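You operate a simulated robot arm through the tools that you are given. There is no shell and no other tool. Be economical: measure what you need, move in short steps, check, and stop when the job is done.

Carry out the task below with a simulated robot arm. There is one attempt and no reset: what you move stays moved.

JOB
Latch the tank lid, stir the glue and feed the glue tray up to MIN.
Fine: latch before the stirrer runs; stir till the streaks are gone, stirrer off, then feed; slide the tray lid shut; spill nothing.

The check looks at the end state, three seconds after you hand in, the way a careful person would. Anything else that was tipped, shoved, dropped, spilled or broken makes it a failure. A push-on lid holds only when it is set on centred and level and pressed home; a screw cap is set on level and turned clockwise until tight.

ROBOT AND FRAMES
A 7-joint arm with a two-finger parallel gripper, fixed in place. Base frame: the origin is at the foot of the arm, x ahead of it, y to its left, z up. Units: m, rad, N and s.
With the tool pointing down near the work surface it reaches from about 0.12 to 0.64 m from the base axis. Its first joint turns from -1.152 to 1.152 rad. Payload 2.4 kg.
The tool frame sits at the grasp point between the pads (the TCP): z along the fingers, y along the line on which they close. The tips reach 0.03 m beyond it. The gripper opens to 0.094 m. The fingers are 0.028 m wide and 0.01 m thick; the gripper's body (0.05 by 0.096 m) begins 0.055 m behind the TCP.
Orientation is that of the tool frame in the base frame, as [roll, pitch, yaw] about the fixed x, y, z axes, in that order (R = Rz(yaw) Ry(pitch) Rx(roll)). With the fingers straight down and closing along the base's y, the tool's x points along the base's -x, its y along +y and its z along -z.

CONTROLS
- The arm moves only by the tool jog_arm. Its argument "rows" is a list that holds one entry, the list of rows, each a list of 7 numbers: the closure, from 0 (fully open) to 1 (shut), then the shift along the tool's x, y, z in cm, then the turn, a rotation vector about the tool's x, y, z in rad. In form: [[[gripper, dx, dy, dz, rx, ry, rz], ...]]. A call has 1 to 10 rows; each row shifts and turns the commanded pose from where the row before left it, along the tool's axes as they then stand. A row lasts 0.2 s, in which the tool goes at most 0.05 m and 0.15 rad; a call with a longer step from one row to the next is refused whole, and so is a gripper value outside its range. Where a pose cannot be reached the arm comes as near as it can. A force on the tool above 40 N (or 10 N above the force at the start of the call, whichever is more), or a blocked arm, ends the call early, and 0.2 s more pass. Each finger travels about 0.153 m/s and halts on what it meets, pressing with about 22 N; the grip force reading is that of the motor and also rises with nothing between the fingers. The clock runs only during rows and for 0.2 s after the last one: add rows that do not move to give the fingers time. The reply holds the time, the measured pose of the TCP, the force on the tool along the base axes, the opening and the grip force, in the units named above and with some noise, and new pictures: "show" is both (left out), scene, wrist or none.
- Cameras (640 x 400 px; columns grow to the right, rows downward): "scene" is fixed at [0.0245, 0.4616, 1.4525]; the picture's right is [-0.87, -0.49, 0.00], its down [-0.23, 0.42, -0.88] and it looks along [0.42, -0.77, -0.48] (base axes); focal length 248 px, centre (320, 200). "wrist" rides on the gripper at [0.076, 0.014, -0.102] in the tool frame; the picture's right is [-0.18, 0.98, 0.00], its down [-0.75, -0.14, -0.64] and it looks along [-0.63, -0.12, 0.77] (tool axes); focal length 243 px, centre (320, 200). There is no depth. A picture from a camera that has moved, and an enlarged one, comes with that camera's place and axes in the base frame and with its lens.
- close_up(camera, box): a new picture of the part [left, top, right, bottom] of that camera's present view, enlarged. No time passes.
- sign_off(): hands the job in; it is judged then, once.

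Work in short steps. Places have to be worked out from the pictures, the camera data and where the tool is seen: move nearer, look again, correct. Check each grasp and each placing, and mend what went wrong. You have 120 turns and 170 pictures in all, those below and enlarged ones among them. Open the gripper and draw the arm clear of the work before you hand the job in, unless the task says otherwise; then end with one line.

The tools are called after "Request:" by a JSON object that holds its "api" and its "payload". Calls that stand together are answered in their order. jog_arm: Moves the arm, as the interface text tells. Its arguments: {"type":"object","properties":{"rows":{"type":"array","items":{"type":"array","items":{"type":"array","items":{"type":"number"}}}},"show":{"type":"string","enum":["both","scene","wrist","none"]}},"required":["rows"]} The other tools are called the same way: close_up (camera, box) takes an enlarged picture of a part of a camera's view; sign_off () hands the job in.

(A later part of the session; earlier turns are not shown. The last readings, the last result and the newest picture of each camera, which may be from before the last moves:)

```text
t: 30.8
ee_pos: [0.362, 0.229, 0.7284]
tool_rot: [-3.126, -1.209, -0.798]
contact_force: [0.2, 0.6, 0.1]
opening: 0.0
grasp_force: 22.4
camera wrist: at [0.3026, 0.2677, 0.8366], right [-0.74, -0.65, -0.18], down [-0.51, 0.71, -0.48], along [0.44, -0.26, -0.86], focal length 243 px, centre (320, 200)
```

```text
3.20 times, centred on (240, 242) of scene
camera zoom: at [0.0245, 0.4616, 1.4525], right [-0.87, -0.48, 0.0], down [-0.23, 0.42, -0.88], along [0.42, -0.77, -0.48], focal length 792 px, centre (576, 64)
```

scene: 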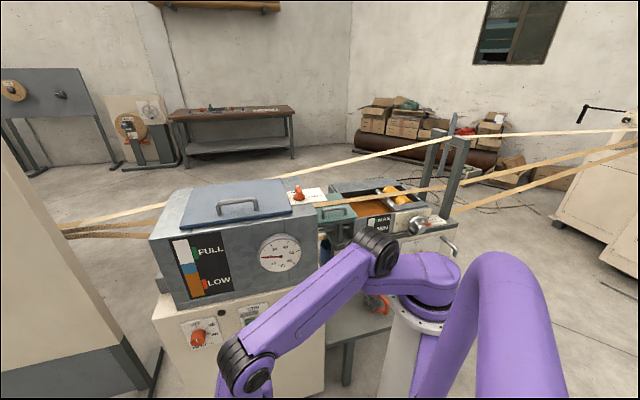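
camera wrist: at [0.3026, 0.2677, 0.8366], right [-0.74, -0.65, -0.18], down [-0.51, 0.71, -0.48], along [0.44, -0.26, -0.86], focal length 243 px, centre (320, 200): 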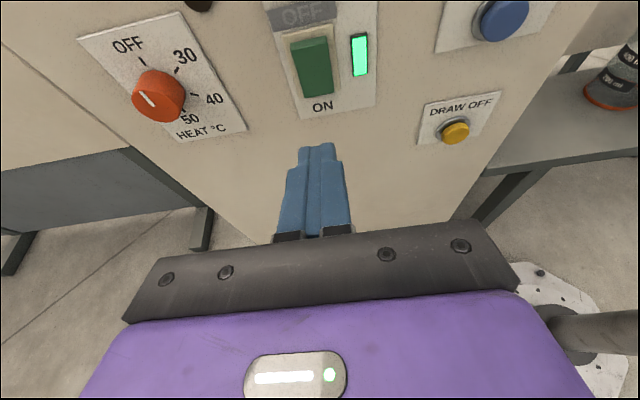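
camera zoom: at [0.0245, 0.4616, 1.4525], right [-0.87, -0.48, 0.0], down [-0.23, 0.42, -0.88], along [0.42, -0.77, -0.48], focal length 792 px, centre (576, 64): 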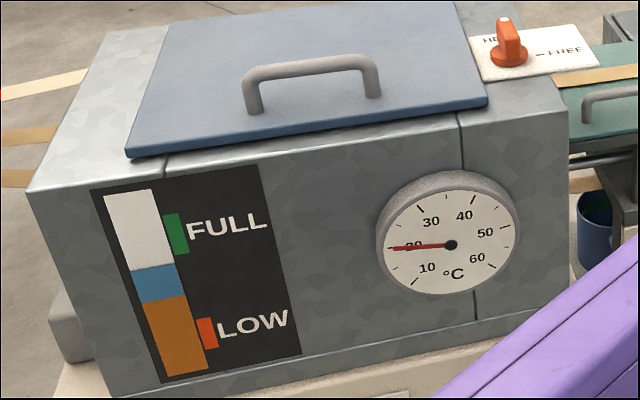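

The sight glass still shows the blue layer, so stirring is in progress. Meanwhile I'll go shut the tap, lifting straight up first.

Request:
{"api": "jog_arm", "payload": {"rows": [[[1, 4.5, 0, -1.8, 0, 0, 0], [1, 4.5, 0, -1.8, 0, 0, 0], [1, 4.5, 0, -1.8, 0, 0, 0], [1, 4.5, 0, -1.8, 0, 0, 0], [1, 4.5, 0, -1.8, 0, 0, 0], [1, 4.5, 0, -1.8, 0, 0, 0], [1, 4.5, 0, -1.8, 0, 0, 0], [1, 4.5, 0, -1.8, 0, 0, 0], [1, 4.5, 0, -1.8, 0, 0, 0], [1, 4.5, 0, -1.8, 0, 0, 0]]]}}

Request:
{"api": "close_up", "payload": {"camera": "wrist", "box": [440, 60, 640, 185]}}

```text
t: 33.0
ee_pos: [0.3537, 0.2373, 1.2058]
tool_rot: [-3.128, -1.208, -0.798]
contact_force: [0.3, 0.3, -0.2]
opening: 0.0
grasp_force: 22.0
camera wrist: at [0.294, 0.2749, 1.315], right [-0.74, -0.65, -0.18], down [-0.51, 0.71, -0.48], along [0.44, -0.26, -0.86], focal length 243 px, centre (320, 200)
```

scene: 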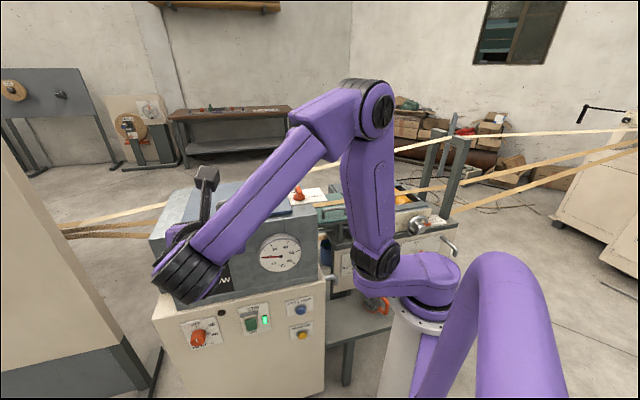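
wrist: 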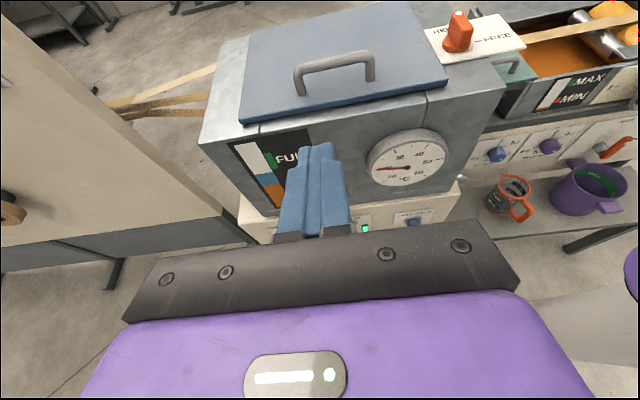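

```text
3.20 times, centred on (540, 122) of wrist
camera zoom: at [0.294, 0.2749, 1.315], right [-0.74, -0.65, -0.18], down [-0.51, 0.71, -0.48], along [0.44, -0.26, -0.86], focal length 776 px, centre (-384, 448)
```

zoom: 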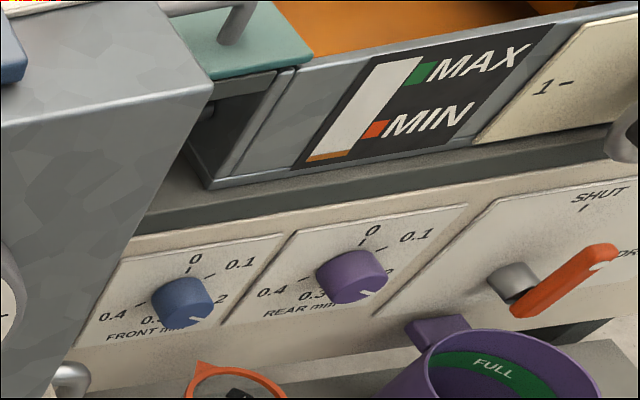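

Now swing across in front of the tank toward the tap, staying high.

Request:
{"api": "jog_arm", "payload": {"rows": [[[1, 0.5, 4.1, 2.7, 0, 0, 0], [1, 0.5, 4.1, 2.7, 0, 0, 0], [1, 0.5, 4.1, 2.7, 0, 0, 0], [1, 0.5, 4.1, 2.7, 0, 0, 0], [1, 0.5, 4.1, 2.7, 0, 0, 0], [1, 0.5, 4.1, 2.7, 0, 0, 0], [1, 0.5, 4.1, 2.7, 0, 0, 0], [1, 0.5, 4.1, 2.7, 0, 0, 0], [1, 0.5, 4.1, 2.7, 0, 0, 0], [1, 0.5, 4.1, 2.7, 0, 0, 0]]]}}

```text
t: 35.1
ee_pos: [0.3025, -0.1979, 1.2235]
tool_rot: [-3.127, -1.206, -0.796]
contact_force: [0.6, 0.7, 0.1]
opening: 0.0001
grasp_force: 22.3
out of reach, approached as far as the arm can: row 8, 9, 10
camera wrist: at [0.2429, -0.1597, 1.3315], right [-0.74, -0.65, -0.18], down [-0.51, 0.71, -0.47], along [0.43, -0.26, -0.86], focal length 243 px, centre (320, 200)
```

scene: 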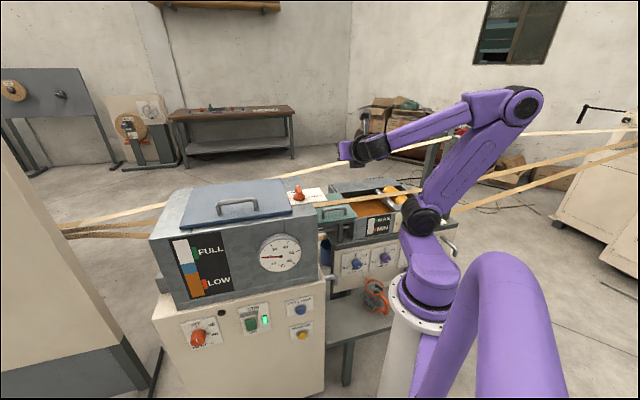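
wrist: 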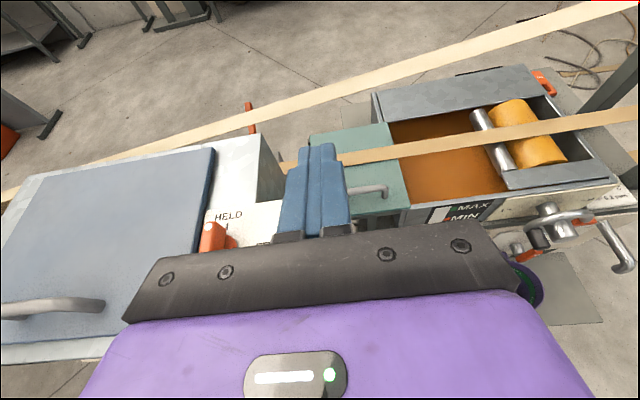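

This orientation is at its limit here. I'll zoom to re-triangulate the tap.

Request:
{"api": "close_up", "payload": {"camera": "wrist", "box": [480, 190, 640, 290]}}

Request:
{"api": "close_up", "payload": {"camera": "scene", "box": [300, 180, 480, 292]}}

```text
4.00 times, centred on (560, 240) of wrist
camera zoom: at [0.2429, -0.1597, 1.3315], right [-0.74, -0.65, -0.18], down [-0.51, 0.71, -0.47], along [0.43, -0.26, -0.86], focal length 970 px, centre (-640, 40)
```

zoom: 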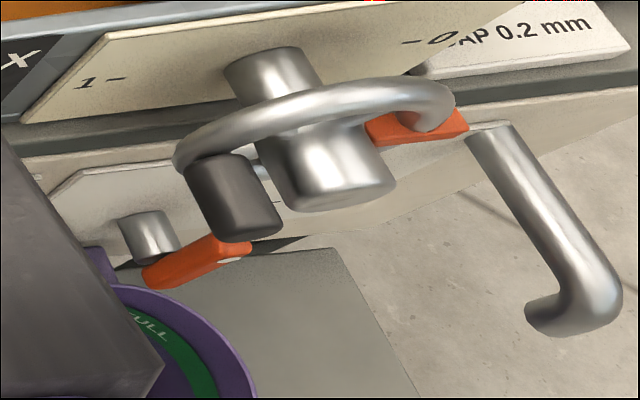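

```text
3.56 times, centred on (390, 236) of scene
camera zoom: at [0.0245, 0.4616, 1.4525], right [-0.87, -0.48, 0.0], down [-0.23, 0.42, -0.88], along [0.42, -0.77, -0.48], focal length 880 px, centre (71, 72)
```

zoom: 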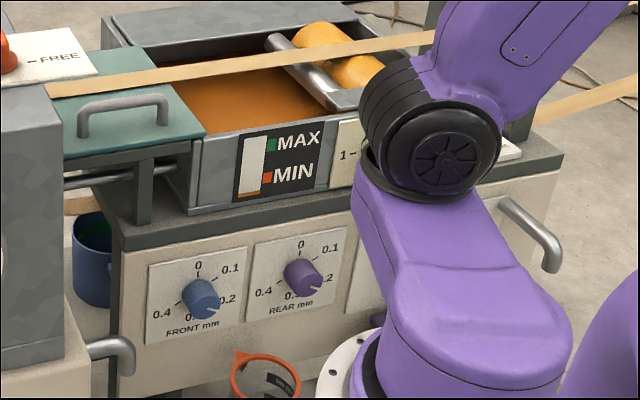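

With the cabinet plane constraint, the lever hub is near (0.058,-0.557,0.618), its tip at about (0.026,-0.589,0.63), and the purple pot's rim is close below. I'll yaw the tool toward -y so that area becomes reachable and look from there.

Request:
{"api": "jog_arm", "payload": {"rows": [[[1, 0, 0, -1, -0.14, 0, 0.053], [1, 0, 0, -1, -0.14, 0, 0.053], [1, 0, 0, 0, -0.14, 0, 0.053], [1, 0, 0, 0, -0.14, 0, 0.053], [1, 0, 0, 0, -0.14, 0, 0.053], [1, 0, 0, 0, -0.14, 0, 0.053], [1, 0, 0, 0, 0, 0, 0]]]}}

```text
t: 36.8
ee_pos: [0.2929, -0.1812, 1.2284]
tool_rot: [-3.133, -1.203, -1.694]
contact_force: [-0.5, 0.0, 0.6]
opening: 0.0
grasp_force: 21.7
camera wrist: at [0.2856, -0.1119, 1.3377], right [-0.97, 0.18, -0.18], down [0.24, 0.85, -0.47], along [0.07, -0.5, -0.86], focal length 243 px, centre (320, 200)
```

scene: 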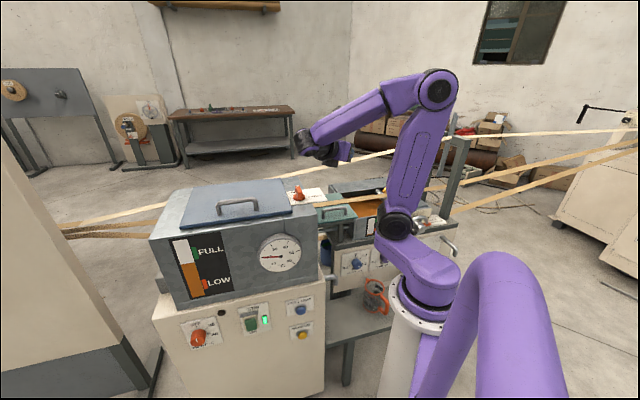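
wrist: 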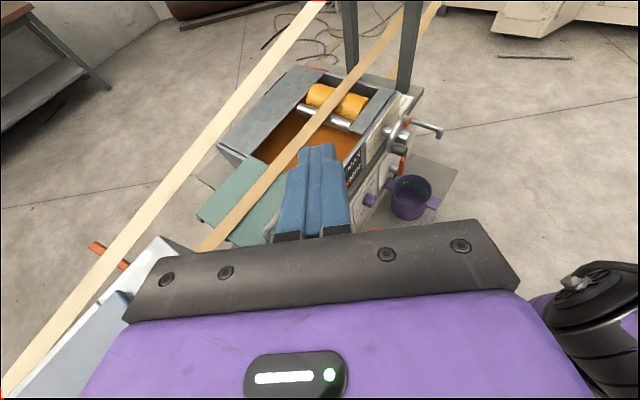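

The tank's sight glass now shows no blue. I'll zoom there and on the tap from this new angle.

Request:
{"api": "close_up", "payload": {"camera": "wrist", "box": [340, 100, 500, 200]}}

Request:
{"api": "close_up", "payload": {"camera": "scene", "box": [150, 220, 310, 320]}}

```text
4.00 times, centred on (420, 150) of wrist
camera zoom: at [0.2856, -0.1119, 1.3377], right [-0.97, 0.18, -0.18], down [0.24, 0.85, -0.47], along [0.07, -0.5, -0.86], focal length 970 px, centre (-80, 400)
```

zoom: 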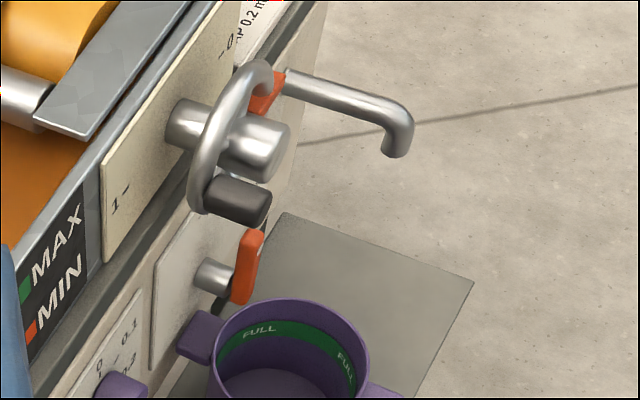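

```text
4.00 times, centred on (230, 270) of scene
camera zoom: at [0.0245, 0.4616, 1.4525], right [-0.87, -0.49, 0.0], down [-0.23, 0.42, -0.88], along [0.42, -0.77, -0.48], focal length 990 px, centre (680, -80)
```

zoom: 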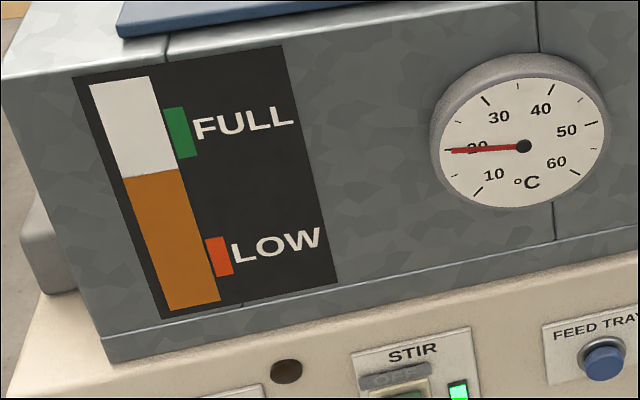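

Stirring is complete (blue gone). The tap hub is at about (0.055,-0.56,0.62) with ~11 cm above the pot's rim. I'll move the closed fingers down toward a spot in front of and below the lever.

Request:
{"api": "jog_arm", "payload": {"rows": [[[1, -2.6, 1.66, 3.37, 0, 0, 0], [1, -2.6, 1.66, 3.37, 0, 0, 0], [1, -2.6, 1.66, 3.37, 0, 0, 0], [1, -2.6, 1.66, 3.37, 0, 0, 0], [1, -2.6, 1.66, 3.37, 0, 0, 0], [1, -2.6, 1.66, 3.37, 0, 0, 0], [1, -2.6, 1.66, 3.37, 0, 0, 0], [1, -2.6, 1.66, 3.37, 0, 0, 0], [1, -2.6, 1.66, 3.37, 0, 0, 0]]]}}

```text
t: 38.8
ee_pos: [0.2012, -0.3529, 0.9002]
tool_rot: [-3.129, -1.203, -1.694]
contact_force: [0.2, -0.3, 0.4]
opening: 0.0
grasp_force: 22.2
out of reach, approached as far as the arm can: row 4, 5, 6, 7
camera wrist: at [0.1943, -0.2835, 1.0098], right [-0.97, 0.17, -0.18], down [0.24, 0.85, -0.47], along [0.07, -0.5, -0.86], focal length 243 px, centre (320, 200)
```

scene: 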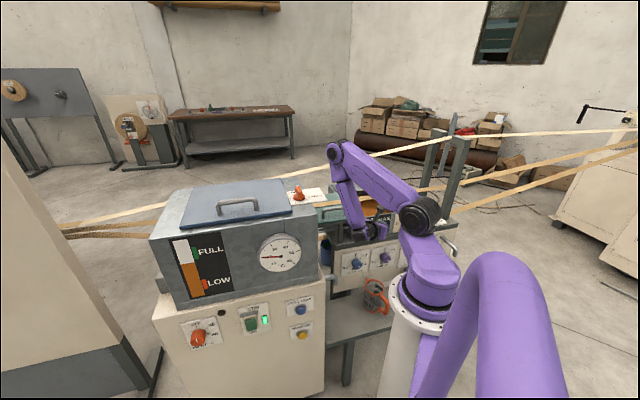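
wrist: 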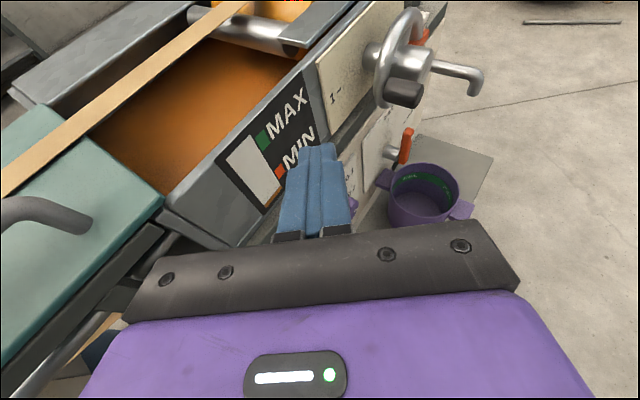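

The arm lagged in x partway, yet the last rows were reachable. I'll test moving further toward -x and -y at this height.

Request:
{"api": "jog_arm", "payload": {"rows": [[[1, 0, 3, 0, 0, 0, 0], [1, 0, 3, 0, 0, 0, 0], [1, -1, 2, 0, 0, 0, 0]]], "show": "none"}}

```text
t: 39.5
ee_pos: [0.1401, -0.3462, 0.8661]
tool_rot: [-3.131, -1.202, -1.692]
contact_force: [1.1, 0.3, 1.4]
opening: 0.0001
grasp_force: 21.8
out of reach, approached as far as the arm can: row 1, 2, 3
```

Mostly followed. I'll continue downward and see whether it becomes reachable.

Request:
{"api": "jog_arm", "payload": {"rows": [[[1, -3.5, 0, 0, 0, 0, 0], [1, -3.5, 0, 0, 0, 0, 0], [1, -3.5, 0, 0, 0, 0, 0], [1, -3.5, 0, 0, 0, 0, 0], [1, -3.5, 0, 0, 0, 0, 0], [1, 0, 0, 0, 0, 0, 0]]]}}

```text
t: 41.0
ee_pos: [0.1212, -0.2985, 0.7047]
tool_rot: [-3.111, -1.203, -1.799]
contact_force: [-0.1, -0.1, -0.5]
opening: 0.0002
grasp_force: 21.5
camera wrist: at [0.1208, -0.2282, 0.8137], right [-0.95, 0.26, -0.18], down [0.32, 0.82, -0.47], along [0.03, -0.5, -0.86], focal length 243 px, centre (320, 200)
```

scene: 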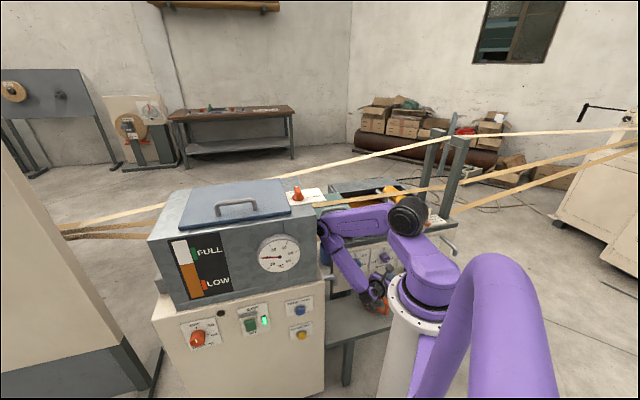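
wrist: 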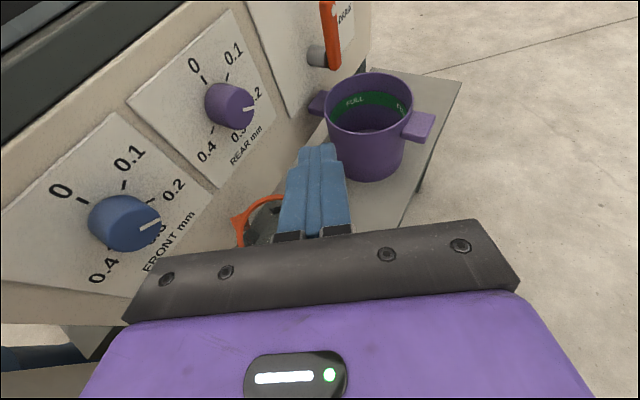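

Now reachable. I'll advance toward the space just in front of and below the lever.

Request:
{"api": "jog_arm", "payload": {"rows": [[[1, -0.87, 0.55, 3.6, 0, 0, 0], [1, -0.87, 0.55, 3.6, 0, 0, 0], [1, -0.87, 0.55, 3.6, 0, 0, 0], [1, -0.87, 0.55, 3.6, 0, 0, 0], [1, 0, 0, 0, 0, 0, 0]]]}}

Request:
{"api": "close_up", "payload": {"camera": "wrist", "box": [200, 20, 440, 170]}}

```text
t: 42.1
ee_pos: [0.122, -0.3818, 0.653]
tool_rot: [-3.133, -1.201, -1.687]
contact_force: [0.5, 1.2, 0.1]
opening: 0.0
grasp_force: 22.2
out of reach, approached as far as the arm can: row 3, 4
camera wrist: at [0.1154, -0.3111, 0.7614], right [-0.97, 0.17, -0.17], down [0.24, 0.85, -0.47], along [0.07, -0.5, -0.86], focal length 243 px, centre (320, 200)
```

scene: 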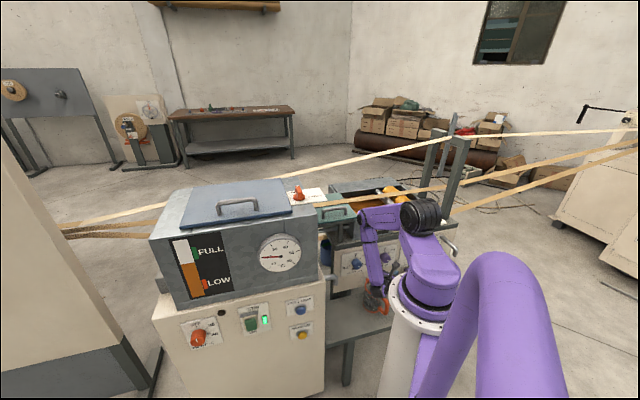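
wrist: 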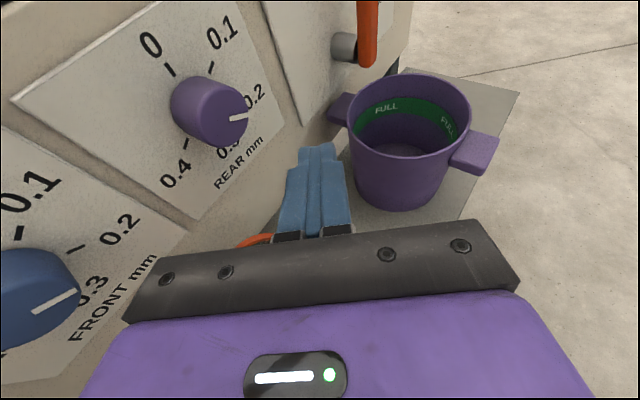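

```text
2.67 times, centred on (320, 95) of wrist
camera zoom: at [0.1154, -0.3111, 0.7614], right [-0.97, 0.17, -0.17], down [0.24, 0.85, -0.47], along [0.07, -0.5, -0.86], focal length 647 px, centre (320, 480)
```

zoom: 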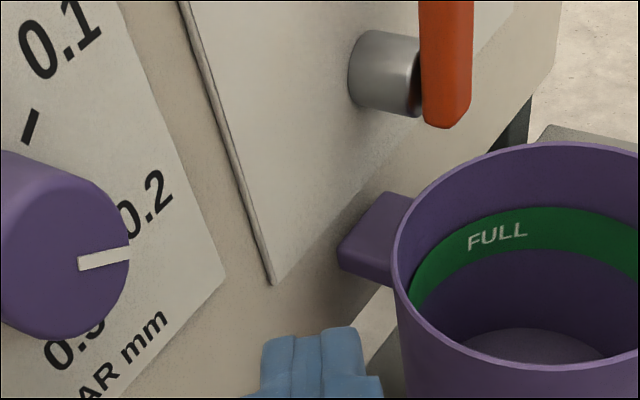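

Position estimate is holding: hub about (0.05,-0.566,0.61). The arm lacks lateral reach in this yaw, so I'll yaw the tool further toward -x.

Request:
{"api": "jog_arm", "payload": {"rows": [[[1, 0, 0, 0, -0.13, 0, 0.05], [1, 0, 0, 0, -0.13, 0, 0.05], [1, 0, 0, 0, -0.13, 0, 0.05], [1, 0, 0, 0, 0, 0, 0]]], "show": "none"}}

```text
t: 43.1
ee_pos: [0.1198, -0.3803, 0.6494]
tool_rot: [-3.134, -1.201, -2.109]
contact_force: [-0.5, -1.0, 1.2]
opening: 0.0001
grasp_force: 22.5
```

I'll test how far this yaw lets me go toward the tap, staying in front of it and above the pot.

Request:
{"api": "jog_arm", "payload": {"rows": [[[1, 0.4, 0, 3, 0, 0, 0], [1, 0.4, 0, 3, 0, 0, 0], [1, 0.4, 0, 3, 0, 0, 0], [1, 0, 0, 0, 0, 0, 0]]]}}

```text
t: 44.1
ee_pos: [0.0744, -0.4579, 0.6279]
tool_rot: [-3.135, -1.202, -2.104]
contact_force: [0.5, 0.7, -0.1]
opening: 0.0
grasp_force: 22.4
camera wrist: at [0.0959, -0.3915, 0.7368], right [-0.82, 0.55, -0.17], down [0.56, 0.68, -0.47], along [-0.14, -0.48, -0.86], focal length 243 px, centre (320, 200)
```

scene: 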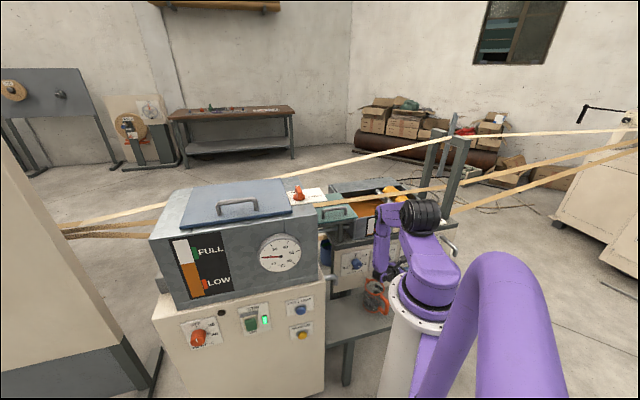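
wrist: 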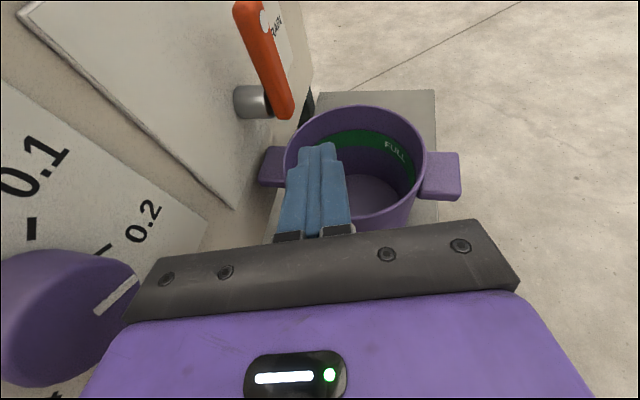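

Projecting the lever carefully here, its tip sits directly above the hub (the DRAIN alignment was parallax). I'll zoom to confirm it is already at SHUT.

Request:
{"api": "close_up", "payload": {"camera": "wrist", "box": [180, 0, 340, 100]}}

```text
4.00 times, centred on (260, 50) of wrist
camera zoom: at [0.0959, -0.3915, 0.7368], right [-0.82, 0.55, -0.17], down [0.56, 0.68, -0.47], along [-0.14, -0.48, -0.86], focal length 970 px, centre (560, 800)
```

zoom: 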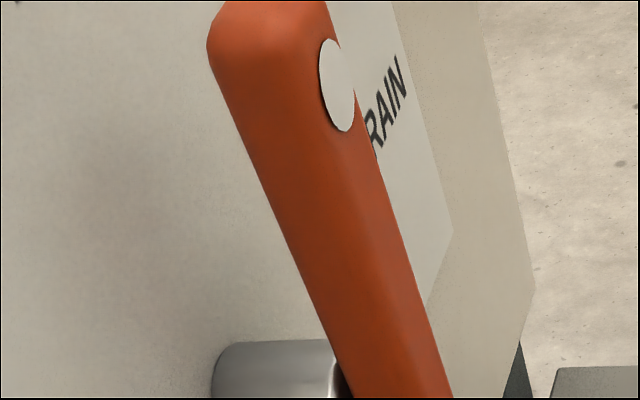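

The lever points straight up, so the tap is already SHUT and needs nothing. I'll retrace out of here and go back to switch the stirrer off.

Request:
{"api": "jog_arm", "payload": {"rows": [[[1, -0.4, 0, -3, 0, 0, 0], [1, -0.4, 0, -3, 0, 0, 0], [1, -0.4, 0, -3, 0, 0, 0], [1, 0, 0, 0, 0.13, 0, -0.05], [1, 0, 0, 0, 0.13, 0, -0.05], [1, 0, 0, 0, 0.13, 0, -0.05], [1, 2.3, 0, -4.3, 0, 0, 0], [1, 2.3, 0, -4.3, 0, 0, 0], [1, 4.6, 0, -1.8, 0, 0, 0], [1, 4.6, 0, -1.8, 0, 0, 0]]], "show": "scene"}}

```text
t: 46.4
ee_pos: [0.1196, -0.3161, 0.8251]
tool_rot: [3.129, -1.202, -1.683]
contact_force: [0.6, -0.4, 0.4]
opening: 0.0003
grasp_force: 21.8
```

scene: 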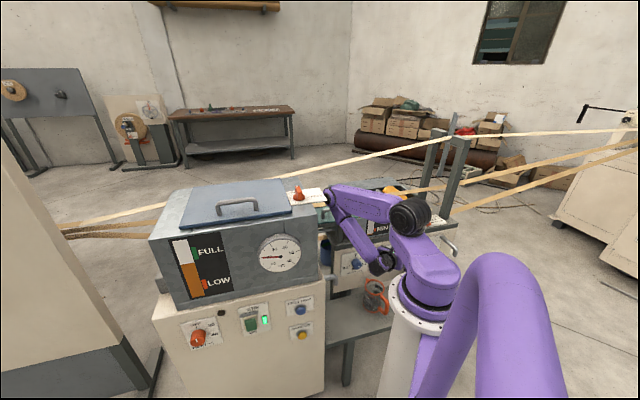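

Continue raising and moving back out over the path I came by.

Request:
{"api": "jog_arm", "payload": {"rows": [[[1, 3.27, -1.47, -2.8, 0, 0, 0], [1, 3.27, -1.47, -2.8, 0, 0, 0], [1, 3.27, -1.47, -2.8, 0, 0, 0], [1, 3.27, -1.47, -2.8, 0, 0, 0], [1, 3.27, -1.47, -2.8, 0, 0, 0], [1, 3.27, -1.47, -2.8, 0, 0, 0], [1, 3.27, -1.47, -2.8, 0, 0, 0], [1, 3.27, -1.47, -2.8, 0, 0, 0], [1, 3.27, -1.47, -2.8, 0, 0, 0]]], "show": "none"}}

Request:
{"api": "jog_arm", "payload": {"rows": [[[1, 0, 0, 0, 0.14, 0, -0.053], [1, 0, 0, 0, 0.14, 0, -0.053], [1, 0, 0, 0, 0.14, 0, -0.053], [1, 0, 0, 0, 0.14, 0, -0.053], [1, 0, 0, 0, 0.14, 0, -0.053], [1, 0, 0, 0, 0.13, 0, -0.05]]], "show": "scene"}}

```text
t: 48.4
ee_pos: [0.3071, -0.2004, 1.1531]
tool_rot: [-3.135, -1.203, -1.689]
contact_force: [-0.4, -1.0, -0.5]
opening: 0.0003
grasp_force: 21.7
out of reach, approached as far as the arm can: row 1, 2, 3, 4
```

```text
t: 49.8
ee_pos: [0.344, -0.1849, 1.179]
tool_rot: [-3.129, -1.205, -0.805]
contact_force: [-0.5, 0.0, -0.1]
opening: 0.0
grasp_force: 21.8
out of reach, approached as far as the arm can: row 4, 5, 6
```

scene: 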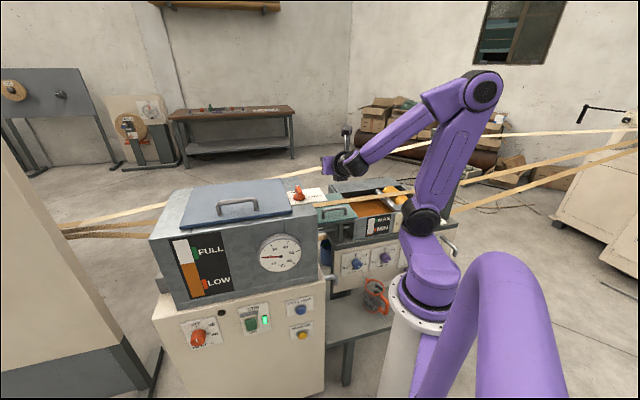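

Now traverse in front of the tank back to the panel side.

Request:
{"api": "jog_arm", "payload": {"rows": [[[1, 3.7, 0, -1.4, 0, 0, 0], [1, -1.2, -3.32, -3.15, 0, 0, 0], [1, -1.2, -3.32, -3.15, 0, 0, 0], [1, -1.2, -3.32, -3.15, 0, 0, 0], [1, -1.2, -3.32, -3.15, 0, 0, 0], [1, -1.2, -3.32, -3.15, 0, 0, 0], [1, -1.2, -3.32, -3.15, 0, 0, 0], [1, -1.2, -3.32, -3.15, 0, 0, 0], [1, -1.2, -3.32, -3.15, 0, 0, 0], [1, -1.2, -3.32, -3.15, 0, 0, 0]]], "show": "none"}}

```text
t: 52.0
ee_pos: [0.3422, 0.2402, 1.2199]
tool_rot: [-3.126, -1.206, -0.807]
contact_force: [0.2, 0.0, -0.2]
opening: 0.0002
grasp_force: 22.4
```

Descend in front of the STIR rocker again, this time aimed at its upper (OFF) end.

Request:
{"api": "jog_arm", "payload": {"rows": [[[1, -4, -0.1, 2.51, 0, 0, 0], [1, -4, -0.1, 2.51, 0, 0, 0], [1, -4, -0.1, 2.51, 0, 0, 0], [1, -4, -0.1, 2.51, 0, 0, 0], [1, -4, -0.1, 2.51, 0, 0, 0], [1, -4, -0.1, 2.51, 0, 0, 0], [1, -4, -0.1, 2.51, 0, 0, 0], [1, -4, -0.1, 2.51, 0, 0, 0], [1, -4, -0.1, 2.51, 0, 0, 0], [1, -4, -0.1, 2.51, 0, 0, 0]]], "show": "none"}}

Request:
{"api": "jog_arm", "payload": {"rows": [[[1, -4, -0.1, 2.51, 0, 0, 0], [1, 0, 0, 0, 0, 0, 0]]], "show": "wrist"}}

```text
t: 54.1
ee_pos: [0.4164, 0.1847, 0.7533]
tool_rot: [-3.124, -1.208, -0.81]
contact_force: [-0.8, 0.2, -0.5]
opening: 0.0001
grasp_force: 22.3
```

```text
t: 54.8
ee_pos: [0.4231, 0.181, 0.71]
tool_rot: [-3.126, -1.209, -0.808]
contact_force: [0.1, 0.2, 0.0]
opening: 0.0002
grasp_force: 22.1
camera wrist: at [0.3645, 0.2197, 0.8187], right [-0.75, -0.64, -0.18], down [-0.51, 0.72, -0.48], along [0.43, -0.26, -0.86], focal length 243 px, centre (320, 200)
```

wrist: 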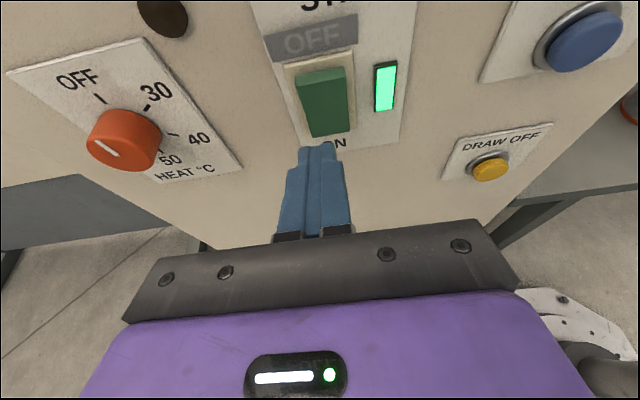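

Aligned to the top end within 6 mm. I'll correct and press forward.

Request:
{"api": "jog_arm", "payload": {"rows": [[[1, 0, 0.6, 0, 0, 0, 0], [1, 0.71, 0, 1.87, 0, 0, 0], [1, 0.71, 0, 1.87, 0, 0, 0], [1, 0.14, 0, 0.37, 0, 0, 0], [1, 0.14, 0, 0.37, 0, 0, 0], [1, 0.14, 0, 0.37, 0, 0, 0], [1, 0.14, 0, 0.37, 0, 0, 0]]], "show": "wrist"}}

```text
t: 56.2
ee_pos: [0.4539, 0.1416, 0.7101]
tool_rot: [-3.134, -1.208, -0.792]
contact_force: [-6.9, 3.3, 3.0]
opening: 0.0001
grasp_force: 22.0
stopped in row 7: the force on the tool passed its limit (the readings are from after the stop); the commanded pose is now the measured one
camera wrist: at [0.3945, 0.1799, 0.8192], right [-0.74, -0.65, -0.18], down [-0.51, 0.71, -0.48], along [0.43, -0.26, -0.86], focal length 243 px, centre (320, 200)
```

wrist: 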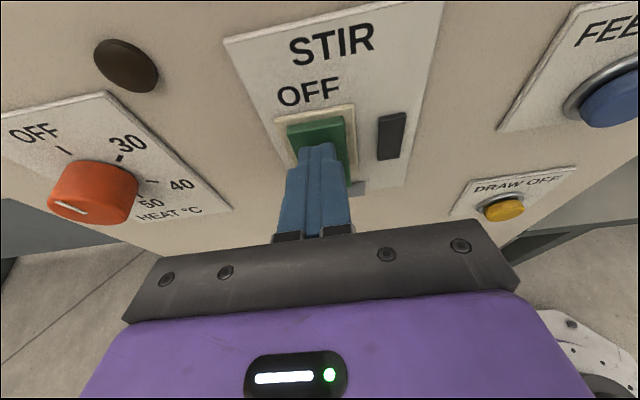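

Stirrer is off (lamp dark). I'll back off and move across to a standoff in front of FEED TRAY.

Request:
{"api": "jog_arm", "payload": {"rows": [[[1, 0, 0, -3, 0, 0, 0], [1, 0, 0, -3, 0, 0, 0], [1, -0.6, 4.2, 0.2, 0, 0, 0], [1, -0.6, 4.2, 0.2, 0, 0, 0], [1, -0.6, 4.2, 0.2, 0, 0, 0], [1, -0.6, 4.2, 0.2, 0, 0, 0], [1, 0, 0, 0, 0, 0, 0]]]}}

Request:
{"api": "close_up", "payload": {"camera": "scene", "box": [320, 180, 440, 255]}}

```text
t: 57.8
ee_pos: [0.2983, 0.0601, 0.7039]
tool_rot: [-3.13, -1.207, -0.797]
contact_force: [-0.2, 0.7, 0.2]
opening: 0.0001
grasp_force: 22.5
camera wrist: at [0.2382, 0.0987, 0.8127], right [-0.74, -0.65, -0.18], down [-0.51, 0.72, -0.48], along [0.43, -0.26, -0.86], focal length 243 px, centre (320, 200)
```

scene: 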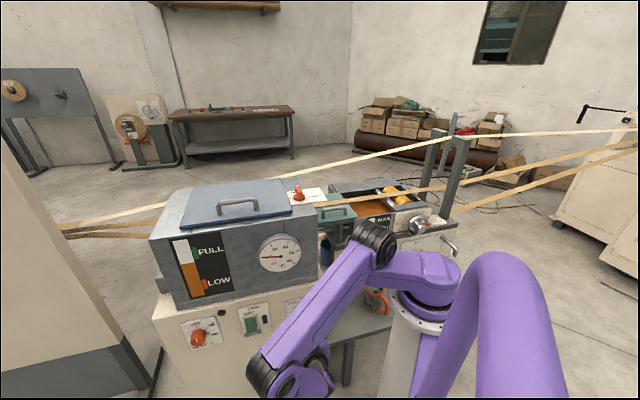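
wrist: 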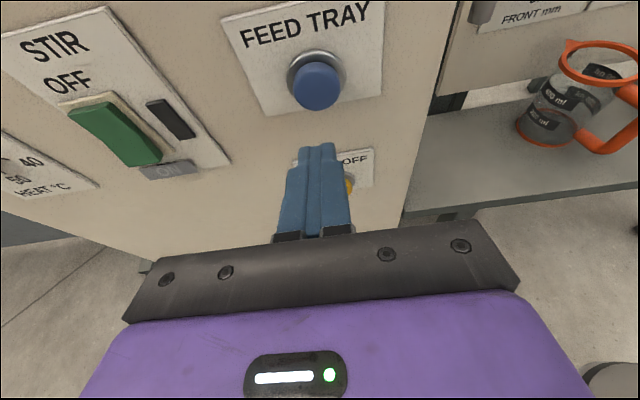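

```text
5.33 times, centred on (380, 218) of scene
camera zoom: at [0.0245, 0.4616, 1.4525], right [-0.87, -0.49, 0.0], down [-0.23, 0.42, -0.88], along [0.42, -0.77, -0.48], focal length 1320 px, centre (0, 107)
```

zoom: 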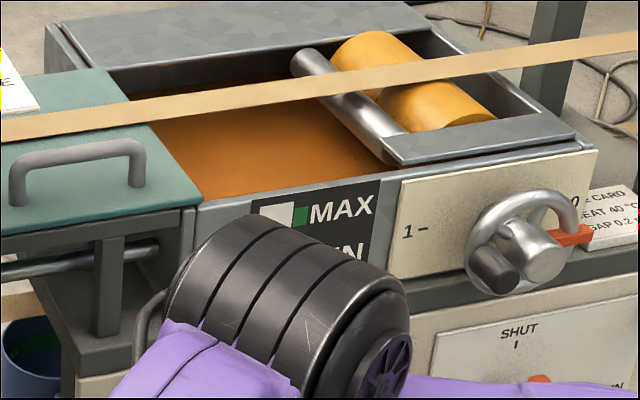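

Button centre agrees (0.352,-0.001,0.7065). The shoulder hides the MIN mark here, so I'll feed in short presses and check in between. First brief press.

Request:
{"api": "jog_arm", "payload": {"rows": [[[1, 0, 0.4, 0, 0, 0, 0], [1, 0.71, 0, 1.87, 0, 0, 0], [1, 0.71, 0, 1.87, 0, 0, 0], [1, 0.18, 0, 0.47, 0, 0, 0], [1, 0.18, 0, 0.47, 0, 0, 0], [1, 0.18, 0, 0.47, 0, 0, 0], [1, 0.18, 0, 0.47, 0, 0, 0]]], "show": "both"}}

Request:
{"api": "close_up", "payload": {"camera": "scene", "box": [300, 180, 420, 255]}}

```text
t: 59.4
ee_pos: [0.3351, 0.0174, 0.7052]
tool_rot: [-3.13, -1.205, -0.797]
contact_force: [-26.2, 13.2, -5.4]
opening: 0.0
grasp_force: 21.7
camera wrist: at [0.276, 0.0558, 0.814], right [-0.74, -0.65, -0.18], down [-0.51, 0.72, -0.47], along [0.43, -0.26, -0.86], focal length 243 px, centre (320, 200)
```

scene: 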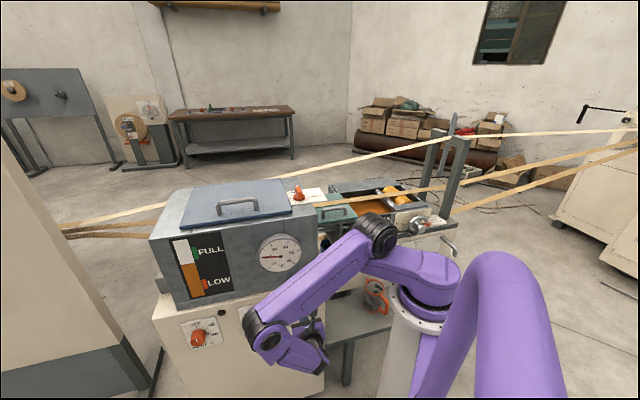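
wrist: 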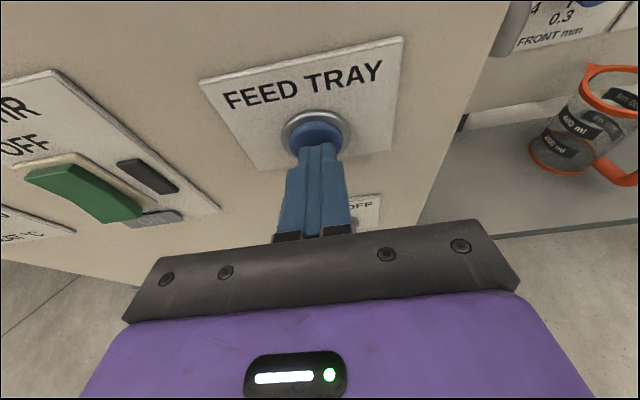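

```text
5.33 times, centred on (360, 218) of scene
camera zoom: at [0.024, 0.4619, 1.4524], right [-0.87, -0.49, 0.0], down [-0.23, 0.42, -0.88], along [0.42, -0.77, -0.48], focal length 1320 px, centre (107, 107)
```

zoom: 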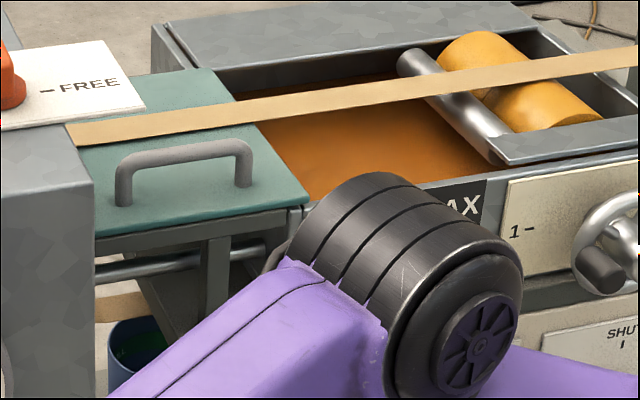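

Contact at ~30 N. I'll retreat and slide left to reveal the gauge.

Request:
{"api": "jog_arm", "payload": {"rows": [[[1, 0, 0, -4, 0, 0, 0], [1, 0, -2, -3, 0, 0, 0], [1, 0, -4.8, 0, 0, 0, 0], [1, 0, -4.8, 0, 0, 0, 0], [1, 0, -4.8, 0, 0, 0, 0]]], "show": "none"}}

Request:
{"api": "close_up", "payload": {"camera": "scene", "box": [320, 190, 440, 265]}}

```text
t: 60.6
ee_pos: [0.4026, 0.1792, 0.7324]
tool_rot: [-3.13, -1.209, -0.796]
contact_force: [0.1, -0.1, -0.5]
opening: 0.0002
grasp_force: 21.9
```

```text
5.33 times, centred on (380, 228) of scene
camera zoom: at [0.0245, 0.4616, 1.4525], right [-0.87, -0.49, 0.0], down [-0.23, 0.42, -0.88], along [0.42, -0.77, -0.48], focal length 1320 px, centre (0, 53)
```

zoom: 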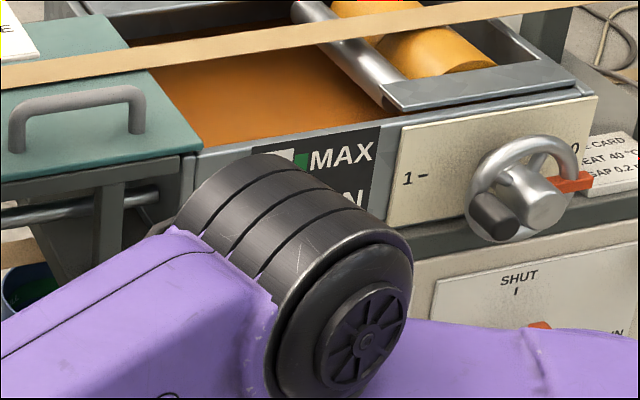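

Slightly further back should clear the gauge.

Request:
{"api": "jog_arm", "payload": {"rows": [[[1, 0, -1, -4, 0, 0, 0], [1, 0, -1, -3, 0, 0, 0]]], "show": "none"}}

Request:
{"api": "close_up", "payload": {"camera": "scene", "box": [320, 190, 440, 265]}}

```text
t: 61.2
ee_pos: [0.371, 0.2372, 0.7573]
tool_rot: [-3.132, -1.207, -0.795]
contact_force: [-0.2, -0.3, 0.1]
opening: 0.0
grasp_force: 22.1
```

```text
5.33 times, centred on (380, 228) of scene
camera zoom: at [0.0245, 0.4616, 1.4525], right [-0.87, -0.48, 0.0], down [-0.23, 0.42, -0.88], along [0.42, -0.77, -0.48], focal length 1320 px, centre (0, 53)
```

zoom: 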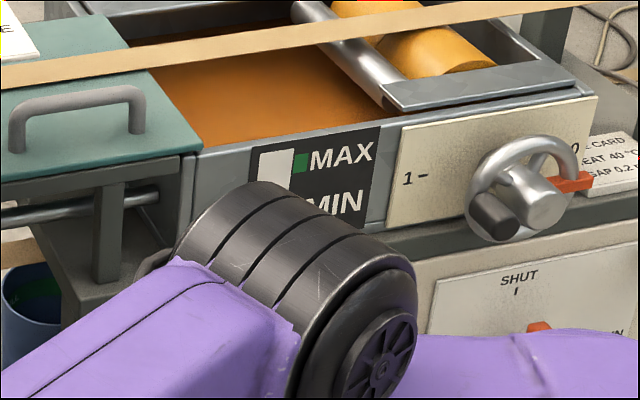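

Still a bit short; further back.

Request:
{"api": "jog_arm", "payload": {"rows": [[[1, 0, -1.5, -4.5, 0, 0, 0], [1, 0, -1.5, -4.5, 0, 0, 0], [1, 0, -1.5, -3, 0, 0, 0]]], "show": "none"}}

Request:
{"api": "close_up", "payload": {"camera": "scene", "box": [320, 190, 440, 265]}}

```text
t: 62.0
ee_pos: [0.3263, 0.3511, 0.7979]
tool_rot: [-3.132, -1.208, -0.796]
contact_force: [0.0, -0.1, -0.2]
opening: 0.0
grasp_force: 21.8
```

```text
5.33 times, centred on (380, 228) of scene
camera zoom: at [0.0245, 0.4616, 1.4525], right [-0.87, -0.48, 0.0], down [-0.23, 0.42, -0.88], along [0.42, -0.77, -0.48], focal length 1320 px, centre (0, 53)
```

zoom: 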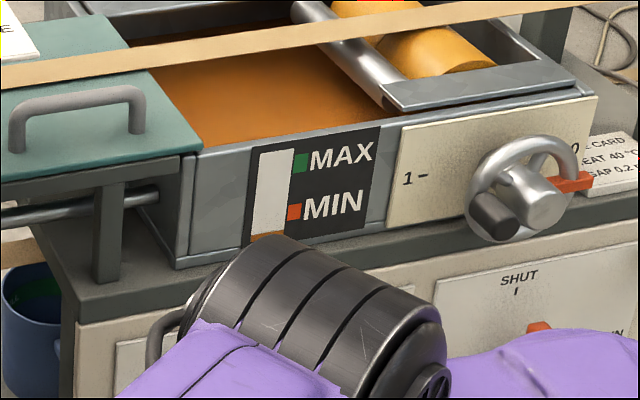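

The gauge is now visible and is barely changed (~10%), well under MIN. I'll return and press longer, holding about a second.

Request:
{"api": "jog_arm", "payload": {"rows": [[[1, -0.31, 3.25, 2.99, 0, 0, 0], [1, -0.31, 3.25, 2.99, 0, 0, 0], [1, -0.31, 3.25, 2.99, 0, 0, 0], [1, -0.31, 3.25, 2.99, 0, 0, 0], [1, -0.31, 3.25, 2.99, 0, 0, 0], [1, -0.31, 3.25, 2.99, 0, 0, 0], [1, -0.31, 3.25, 2.99, 0, 0, 0], [1, 0, 0, 0, 0, 0, 0]]], "show": "none"}}

Request:
{"api": "jog_arm", "payload": {"rows": [[[1, 0.71, 0, 1.87, 0, 0, 0], [1, 0.71, 0, 1.87, 0, 0, 0], [1, 0.36, 0, 0.94, 0, 0, 0], [1, 0.18, 0, 0.47, 0, 0, 0], [1, 0.11, 0, 0.28, 0, 0, 0], [1, 0, 0, 0, 0, 0, 0], [1, 0, 0, 0, 0, 0, 0], [1, 0, 0, 0, 0, 0, 0], [1, 0, 0, 0, 0, 0, 0], [1, 0, 0, 0, 0, 0, 0]]], "show": "wrist"}}

Request:
{"api": "close_up", "payload": {"camera": "scene", "box": [300, 180, 420, 255]}}

```text
t: 63.8
ee_pos: [0.3004, 0.0532, 0.7036]
tool_rot: [-3.13, -1.208, -0.796]
contact_force: [-0.3, -0.8, -0.6]
opening: 0.0
grasp_force: 21.9
```

```text
t: 65.0
ee_pos: [0.3379, 0.0192, 0.7041]
tool_rot: [-3.129, -1.206, -0.794]
contact_force: [-31.5, 16.4, 7.2]
opening: 0.0
grasp_force: 22.2
stopped in row 5: the force on the tool passed its limit (the readings are from after the stop); the commanded pose is now the measured one
camera wrist: at [0.2783, 0.0572, 0.8125], right [-0.74, -0.65, -0.18], down [-0.52, 0.71, -0.47], along [0.43, -0.26, -0.86], focal length 243 px, centre (320, 200)
```

wrist: 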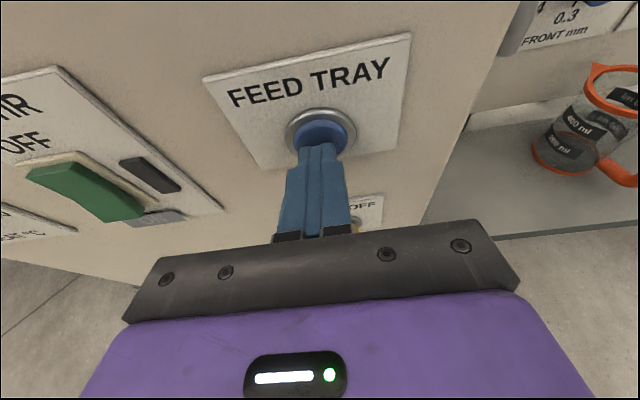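

```text
5.33 times, centred on (360, 218) of scene
camera zoom: at [0.0238, 0.462, 1.4524], right [-0.87, -0.49, 0.0], down [-0.23, 0.42, -0.88], along [0.42, -0.77, -0.48], focal length 1320 px, centre (107, 107)
```

zoom: 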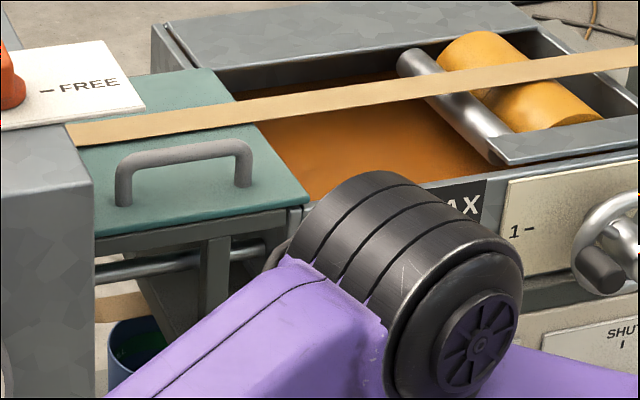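

The button bottomed out and I'm holding it. I'll hold one more second and check force and tray view.

Request:
{"api": "jog_arm", "payload": {"rows": [[[1, 0, 0, 0, 0, 0, 0], [1, 0, 0, 0, 0, 0, 0], [1, 0, 0, 0, 0, 0, 0], [1, 0, 0, 0, 0, 0, 0]]], "show": "none"}}

Request:
{"api": "close_up", "payload": {"camera": "scene", "box": [300, 180, 420, 255]}}

```text
t: 66.0
ee_pos: [0.337, 0.0194, 0.7027]
tool_rot: [-3.127, -1.206, -0.794]
contact_force: [-33.6, 20.9, 5.5]
opening: 0.0
grasp_force: 22.3
```

```text
5.33 times, centred on (360, 218) of scene
camera zoom: at [0.0237, 0.462, 1.4524], right [-0.87, -0.49, 0.0], down [-0.23, 0.42, -0.88], along [0.42, -0.77, -0.48], focal length 1320 px, centre (107, 107)
```

zoom: 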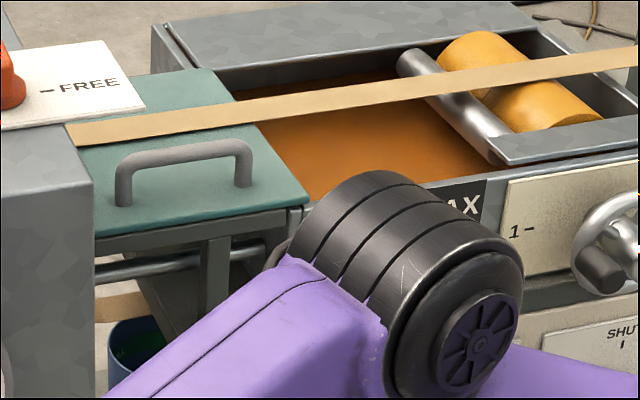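

I'll retreat along the known path and read the gauge.

Request:
{"api": "jog_arm", "payload": {"rows": [[[1, -0.9, 0, -2.5, 0, 0, 0], [1, -0.9, 0, -2.5, 0, 0, 0], [1, 0.31, -3.25, -2.99, 0, 0, 0], [1, 0.31, -3.25, -2.99, 0, 0, 0], [1, 0.31, -3.25, -2.99, 0, 0, 0], [1, 0.31, -3.25, -2.99, 0, 0, 0], [1, 0.31, -3.25, -2.99, 0, 0, 0], [1, 0.31, -3.25, -2.99, 0, 0, 0], [1, 0.31, -3.25, -2.99, 0, 0, 0]]], "show": "none"}}

Request:
{"api": "close_up", "payload": {"camera": "scene", "box": [320, 190, 440, 265]}}

```text
t: 68.0
ee_pos: [0.3285, 0.3485, 0.7981]
tool_rot: [-3.131, -1.208, -0.792]
contact_force: [0.7, 0.0, 0.4]
opening: 0.0
grasp_force: 22.1
```

```text
5.33 times, centred on (380, 228) of scene
camera zoom: at [0.0245, 0.4616, 1.4525], right [-0.87, -0.49, 0.0], down [-0.23, 0.42, -0.88], along [0.42, -0.77, -0.48], focal length 1320 px, centre (0, 53)
```

zoom: 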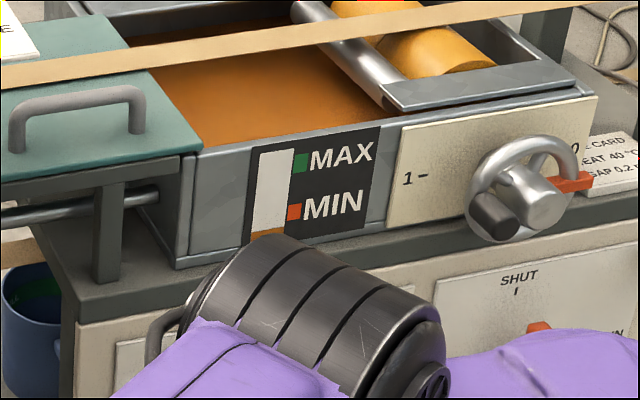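

Level rises only while held: roughly 6 px for ~1.5 s, with ~17 px still to the MIN centre. I'll zoom harder for a precise reading.

Request:
{"api": "close_up", "payload": {"camera": "scene", "box": [362, 214, 394, 234]}}

```text
16.00 times, centred on (378, 224) of scene
camera zoom: at [0.0245, 0.4616, 1.4525], right [-0.87, -0.49, 0.0], down [-0.23, 0.42, -0.88], along [0.42, -0.77, -0.48], focal length 3961 px, centre (-608, -184)
```

zoom: 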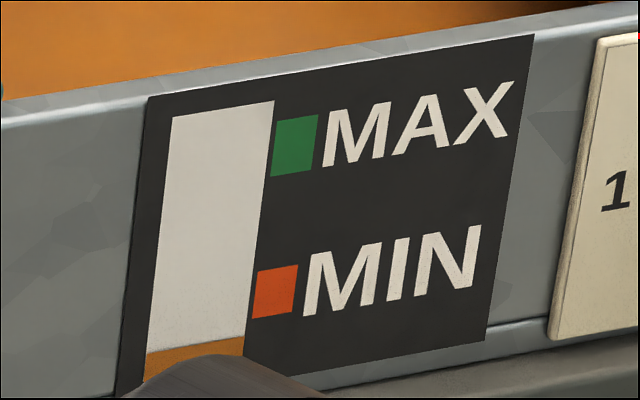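

About 41 px at this zoom to the MIN centre, at roughly 11 px/s. I'll press and hold for about 3 s, then recheck.

Request:
{"api": "jog_arm", "payload": {"rows": [[[1, -0.31, 3.25, 2.99, 0, 0, 0], [1, -0.31, 3.25, 2.99, 0, 0, 0], [1, -0.31, 3.25, 2.99, 0, 0, 0], [1, -0.31, 3.25, 2.99, 0, 0, 0], [1, -0.31, 3.25, 2.99, 0, 0, 0], [1, -0.31, 3.25, 2.99, 0, 0, 0], [1, -0.31, 3.25, 2.99, 0, 0, 0], [1, 0, 0, 0, 0, 0, 0]]], "show": "none"}}

Request:
{"api": "jog_arm", "payload": {"rows": [[[1, 0.71, 0, 1.87, 0, 0, 0], [1, 0.71, 0, 1.87, 0, 0, 0], [1, 0.36, 0, 0.94, 0, 0, 0], [1, 0.18, 0, 0.47, 0, 0, 0], [1, 0.11, 0, 0.28, 0, 0, 0]]], "show": "none"}}

Request:
{"api": "jog_arm", "payload": {"rows": [[[1, 0, 0, 0, 0, 0, 0], [1, 0, 0, 0, 0, 0, 0], [1, 0, 0, 0, 0, 0, 0], [1, 0, 0, 0, 0, 0, 0], [1, 0, 0, 0, 0, 0, 0], [1, 0, 0, 0, 0, 0, 0], [1, 0, 0, 0, 0, 0, 0], [1, 0, 0, 0, 0, 0, 0], [1, 0, 0, 0, 0, 0, 0], [1, 0, 0, 0, 0, 0, 0]]], "show": "none"}}

Request:
{"api": "jog_arm", "payload": {"rows": [[[1, -0.9, 0, -2.5, 0, 0, 0], [1, -0.9, 0, -2.5, 0, 0, 0], [1, 0.31, -3.25, -2.99, 0, 0, 0], [1, 0.31, -3.25, -2.99, 0, 0, 0], [1, 0.31, -3.25, -2.99, 0, 0, 0], [1, 0.31, -3.25, -2.99, 0, 0, 0], [1, 0.31, -3.25, -2.99, 0, 0, 0], [1, 0.31, -3.25, -2.99, 0, 0, 0], [1, 0.31, -3.25, -2.99, 0, 0, 0]]], "show": "none"}}

Request:
{"api": "close_up", "payload": {"camera": "scene", "box": [362, 214, 394, 234]}}

```text
t: 69.8
ee_pos: [0.301, 0.0558, 0.7017]
tool_rot: [-3.13, -1.206, -0.796]
contact_force: [0.0, 0.2, -0.2]
opening: 0.0001
grasp_force: 22.3
```

```text
t: 70.8
ee_pos: [0.3379, 0.0185, 0.7035]
tool_rot: [-3.126, -1.201, -0.792]
contact_force: [-31.3, 16.4, 7.6]
opening: 0.0
grasp_force: 21.8
stopped in row 5: the force on the tool passed its limit (the readings are from after the stop); the commanded pose is now the measured one
```

```text
t: 73.0
ee_pos: [0.3384, 0.0188, 0.7044]
tool_rot: [-3.126, -1.201, -0.794]
contact_force: [-33.0, 22.5, 1.9]
opening: 0.0
grasp_force: 22.0
```

```text
t: 75.0
ee_pos: [0.3285, 0.3506, 0.8034]
tool_rot: [-3.129, -1.201, -0.794]
contact_force: [0.6, 0.5, -0.1]
opening: 0.0
grasp_force: 22.3
```

```text
16.00 times, centred on (378, 224) of scene
camera zoom: at [0.0245, 0.4616, 1.4525], right [-0.87, -0.48, 0.0], down [-0.23, 0.42, -0.88], along [0.42, -0.77, -0.48], focal length 3961 px, centre (-608, -184)
```

zoom: 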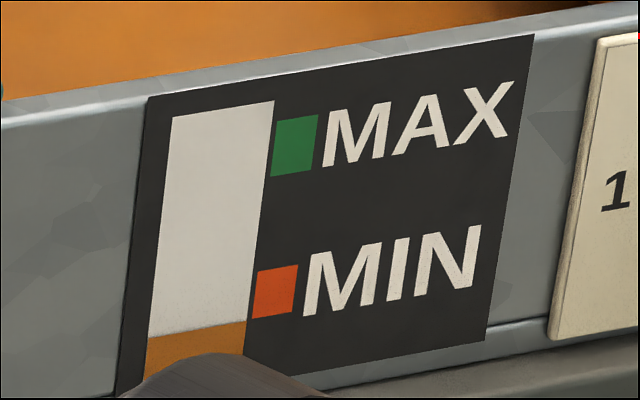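

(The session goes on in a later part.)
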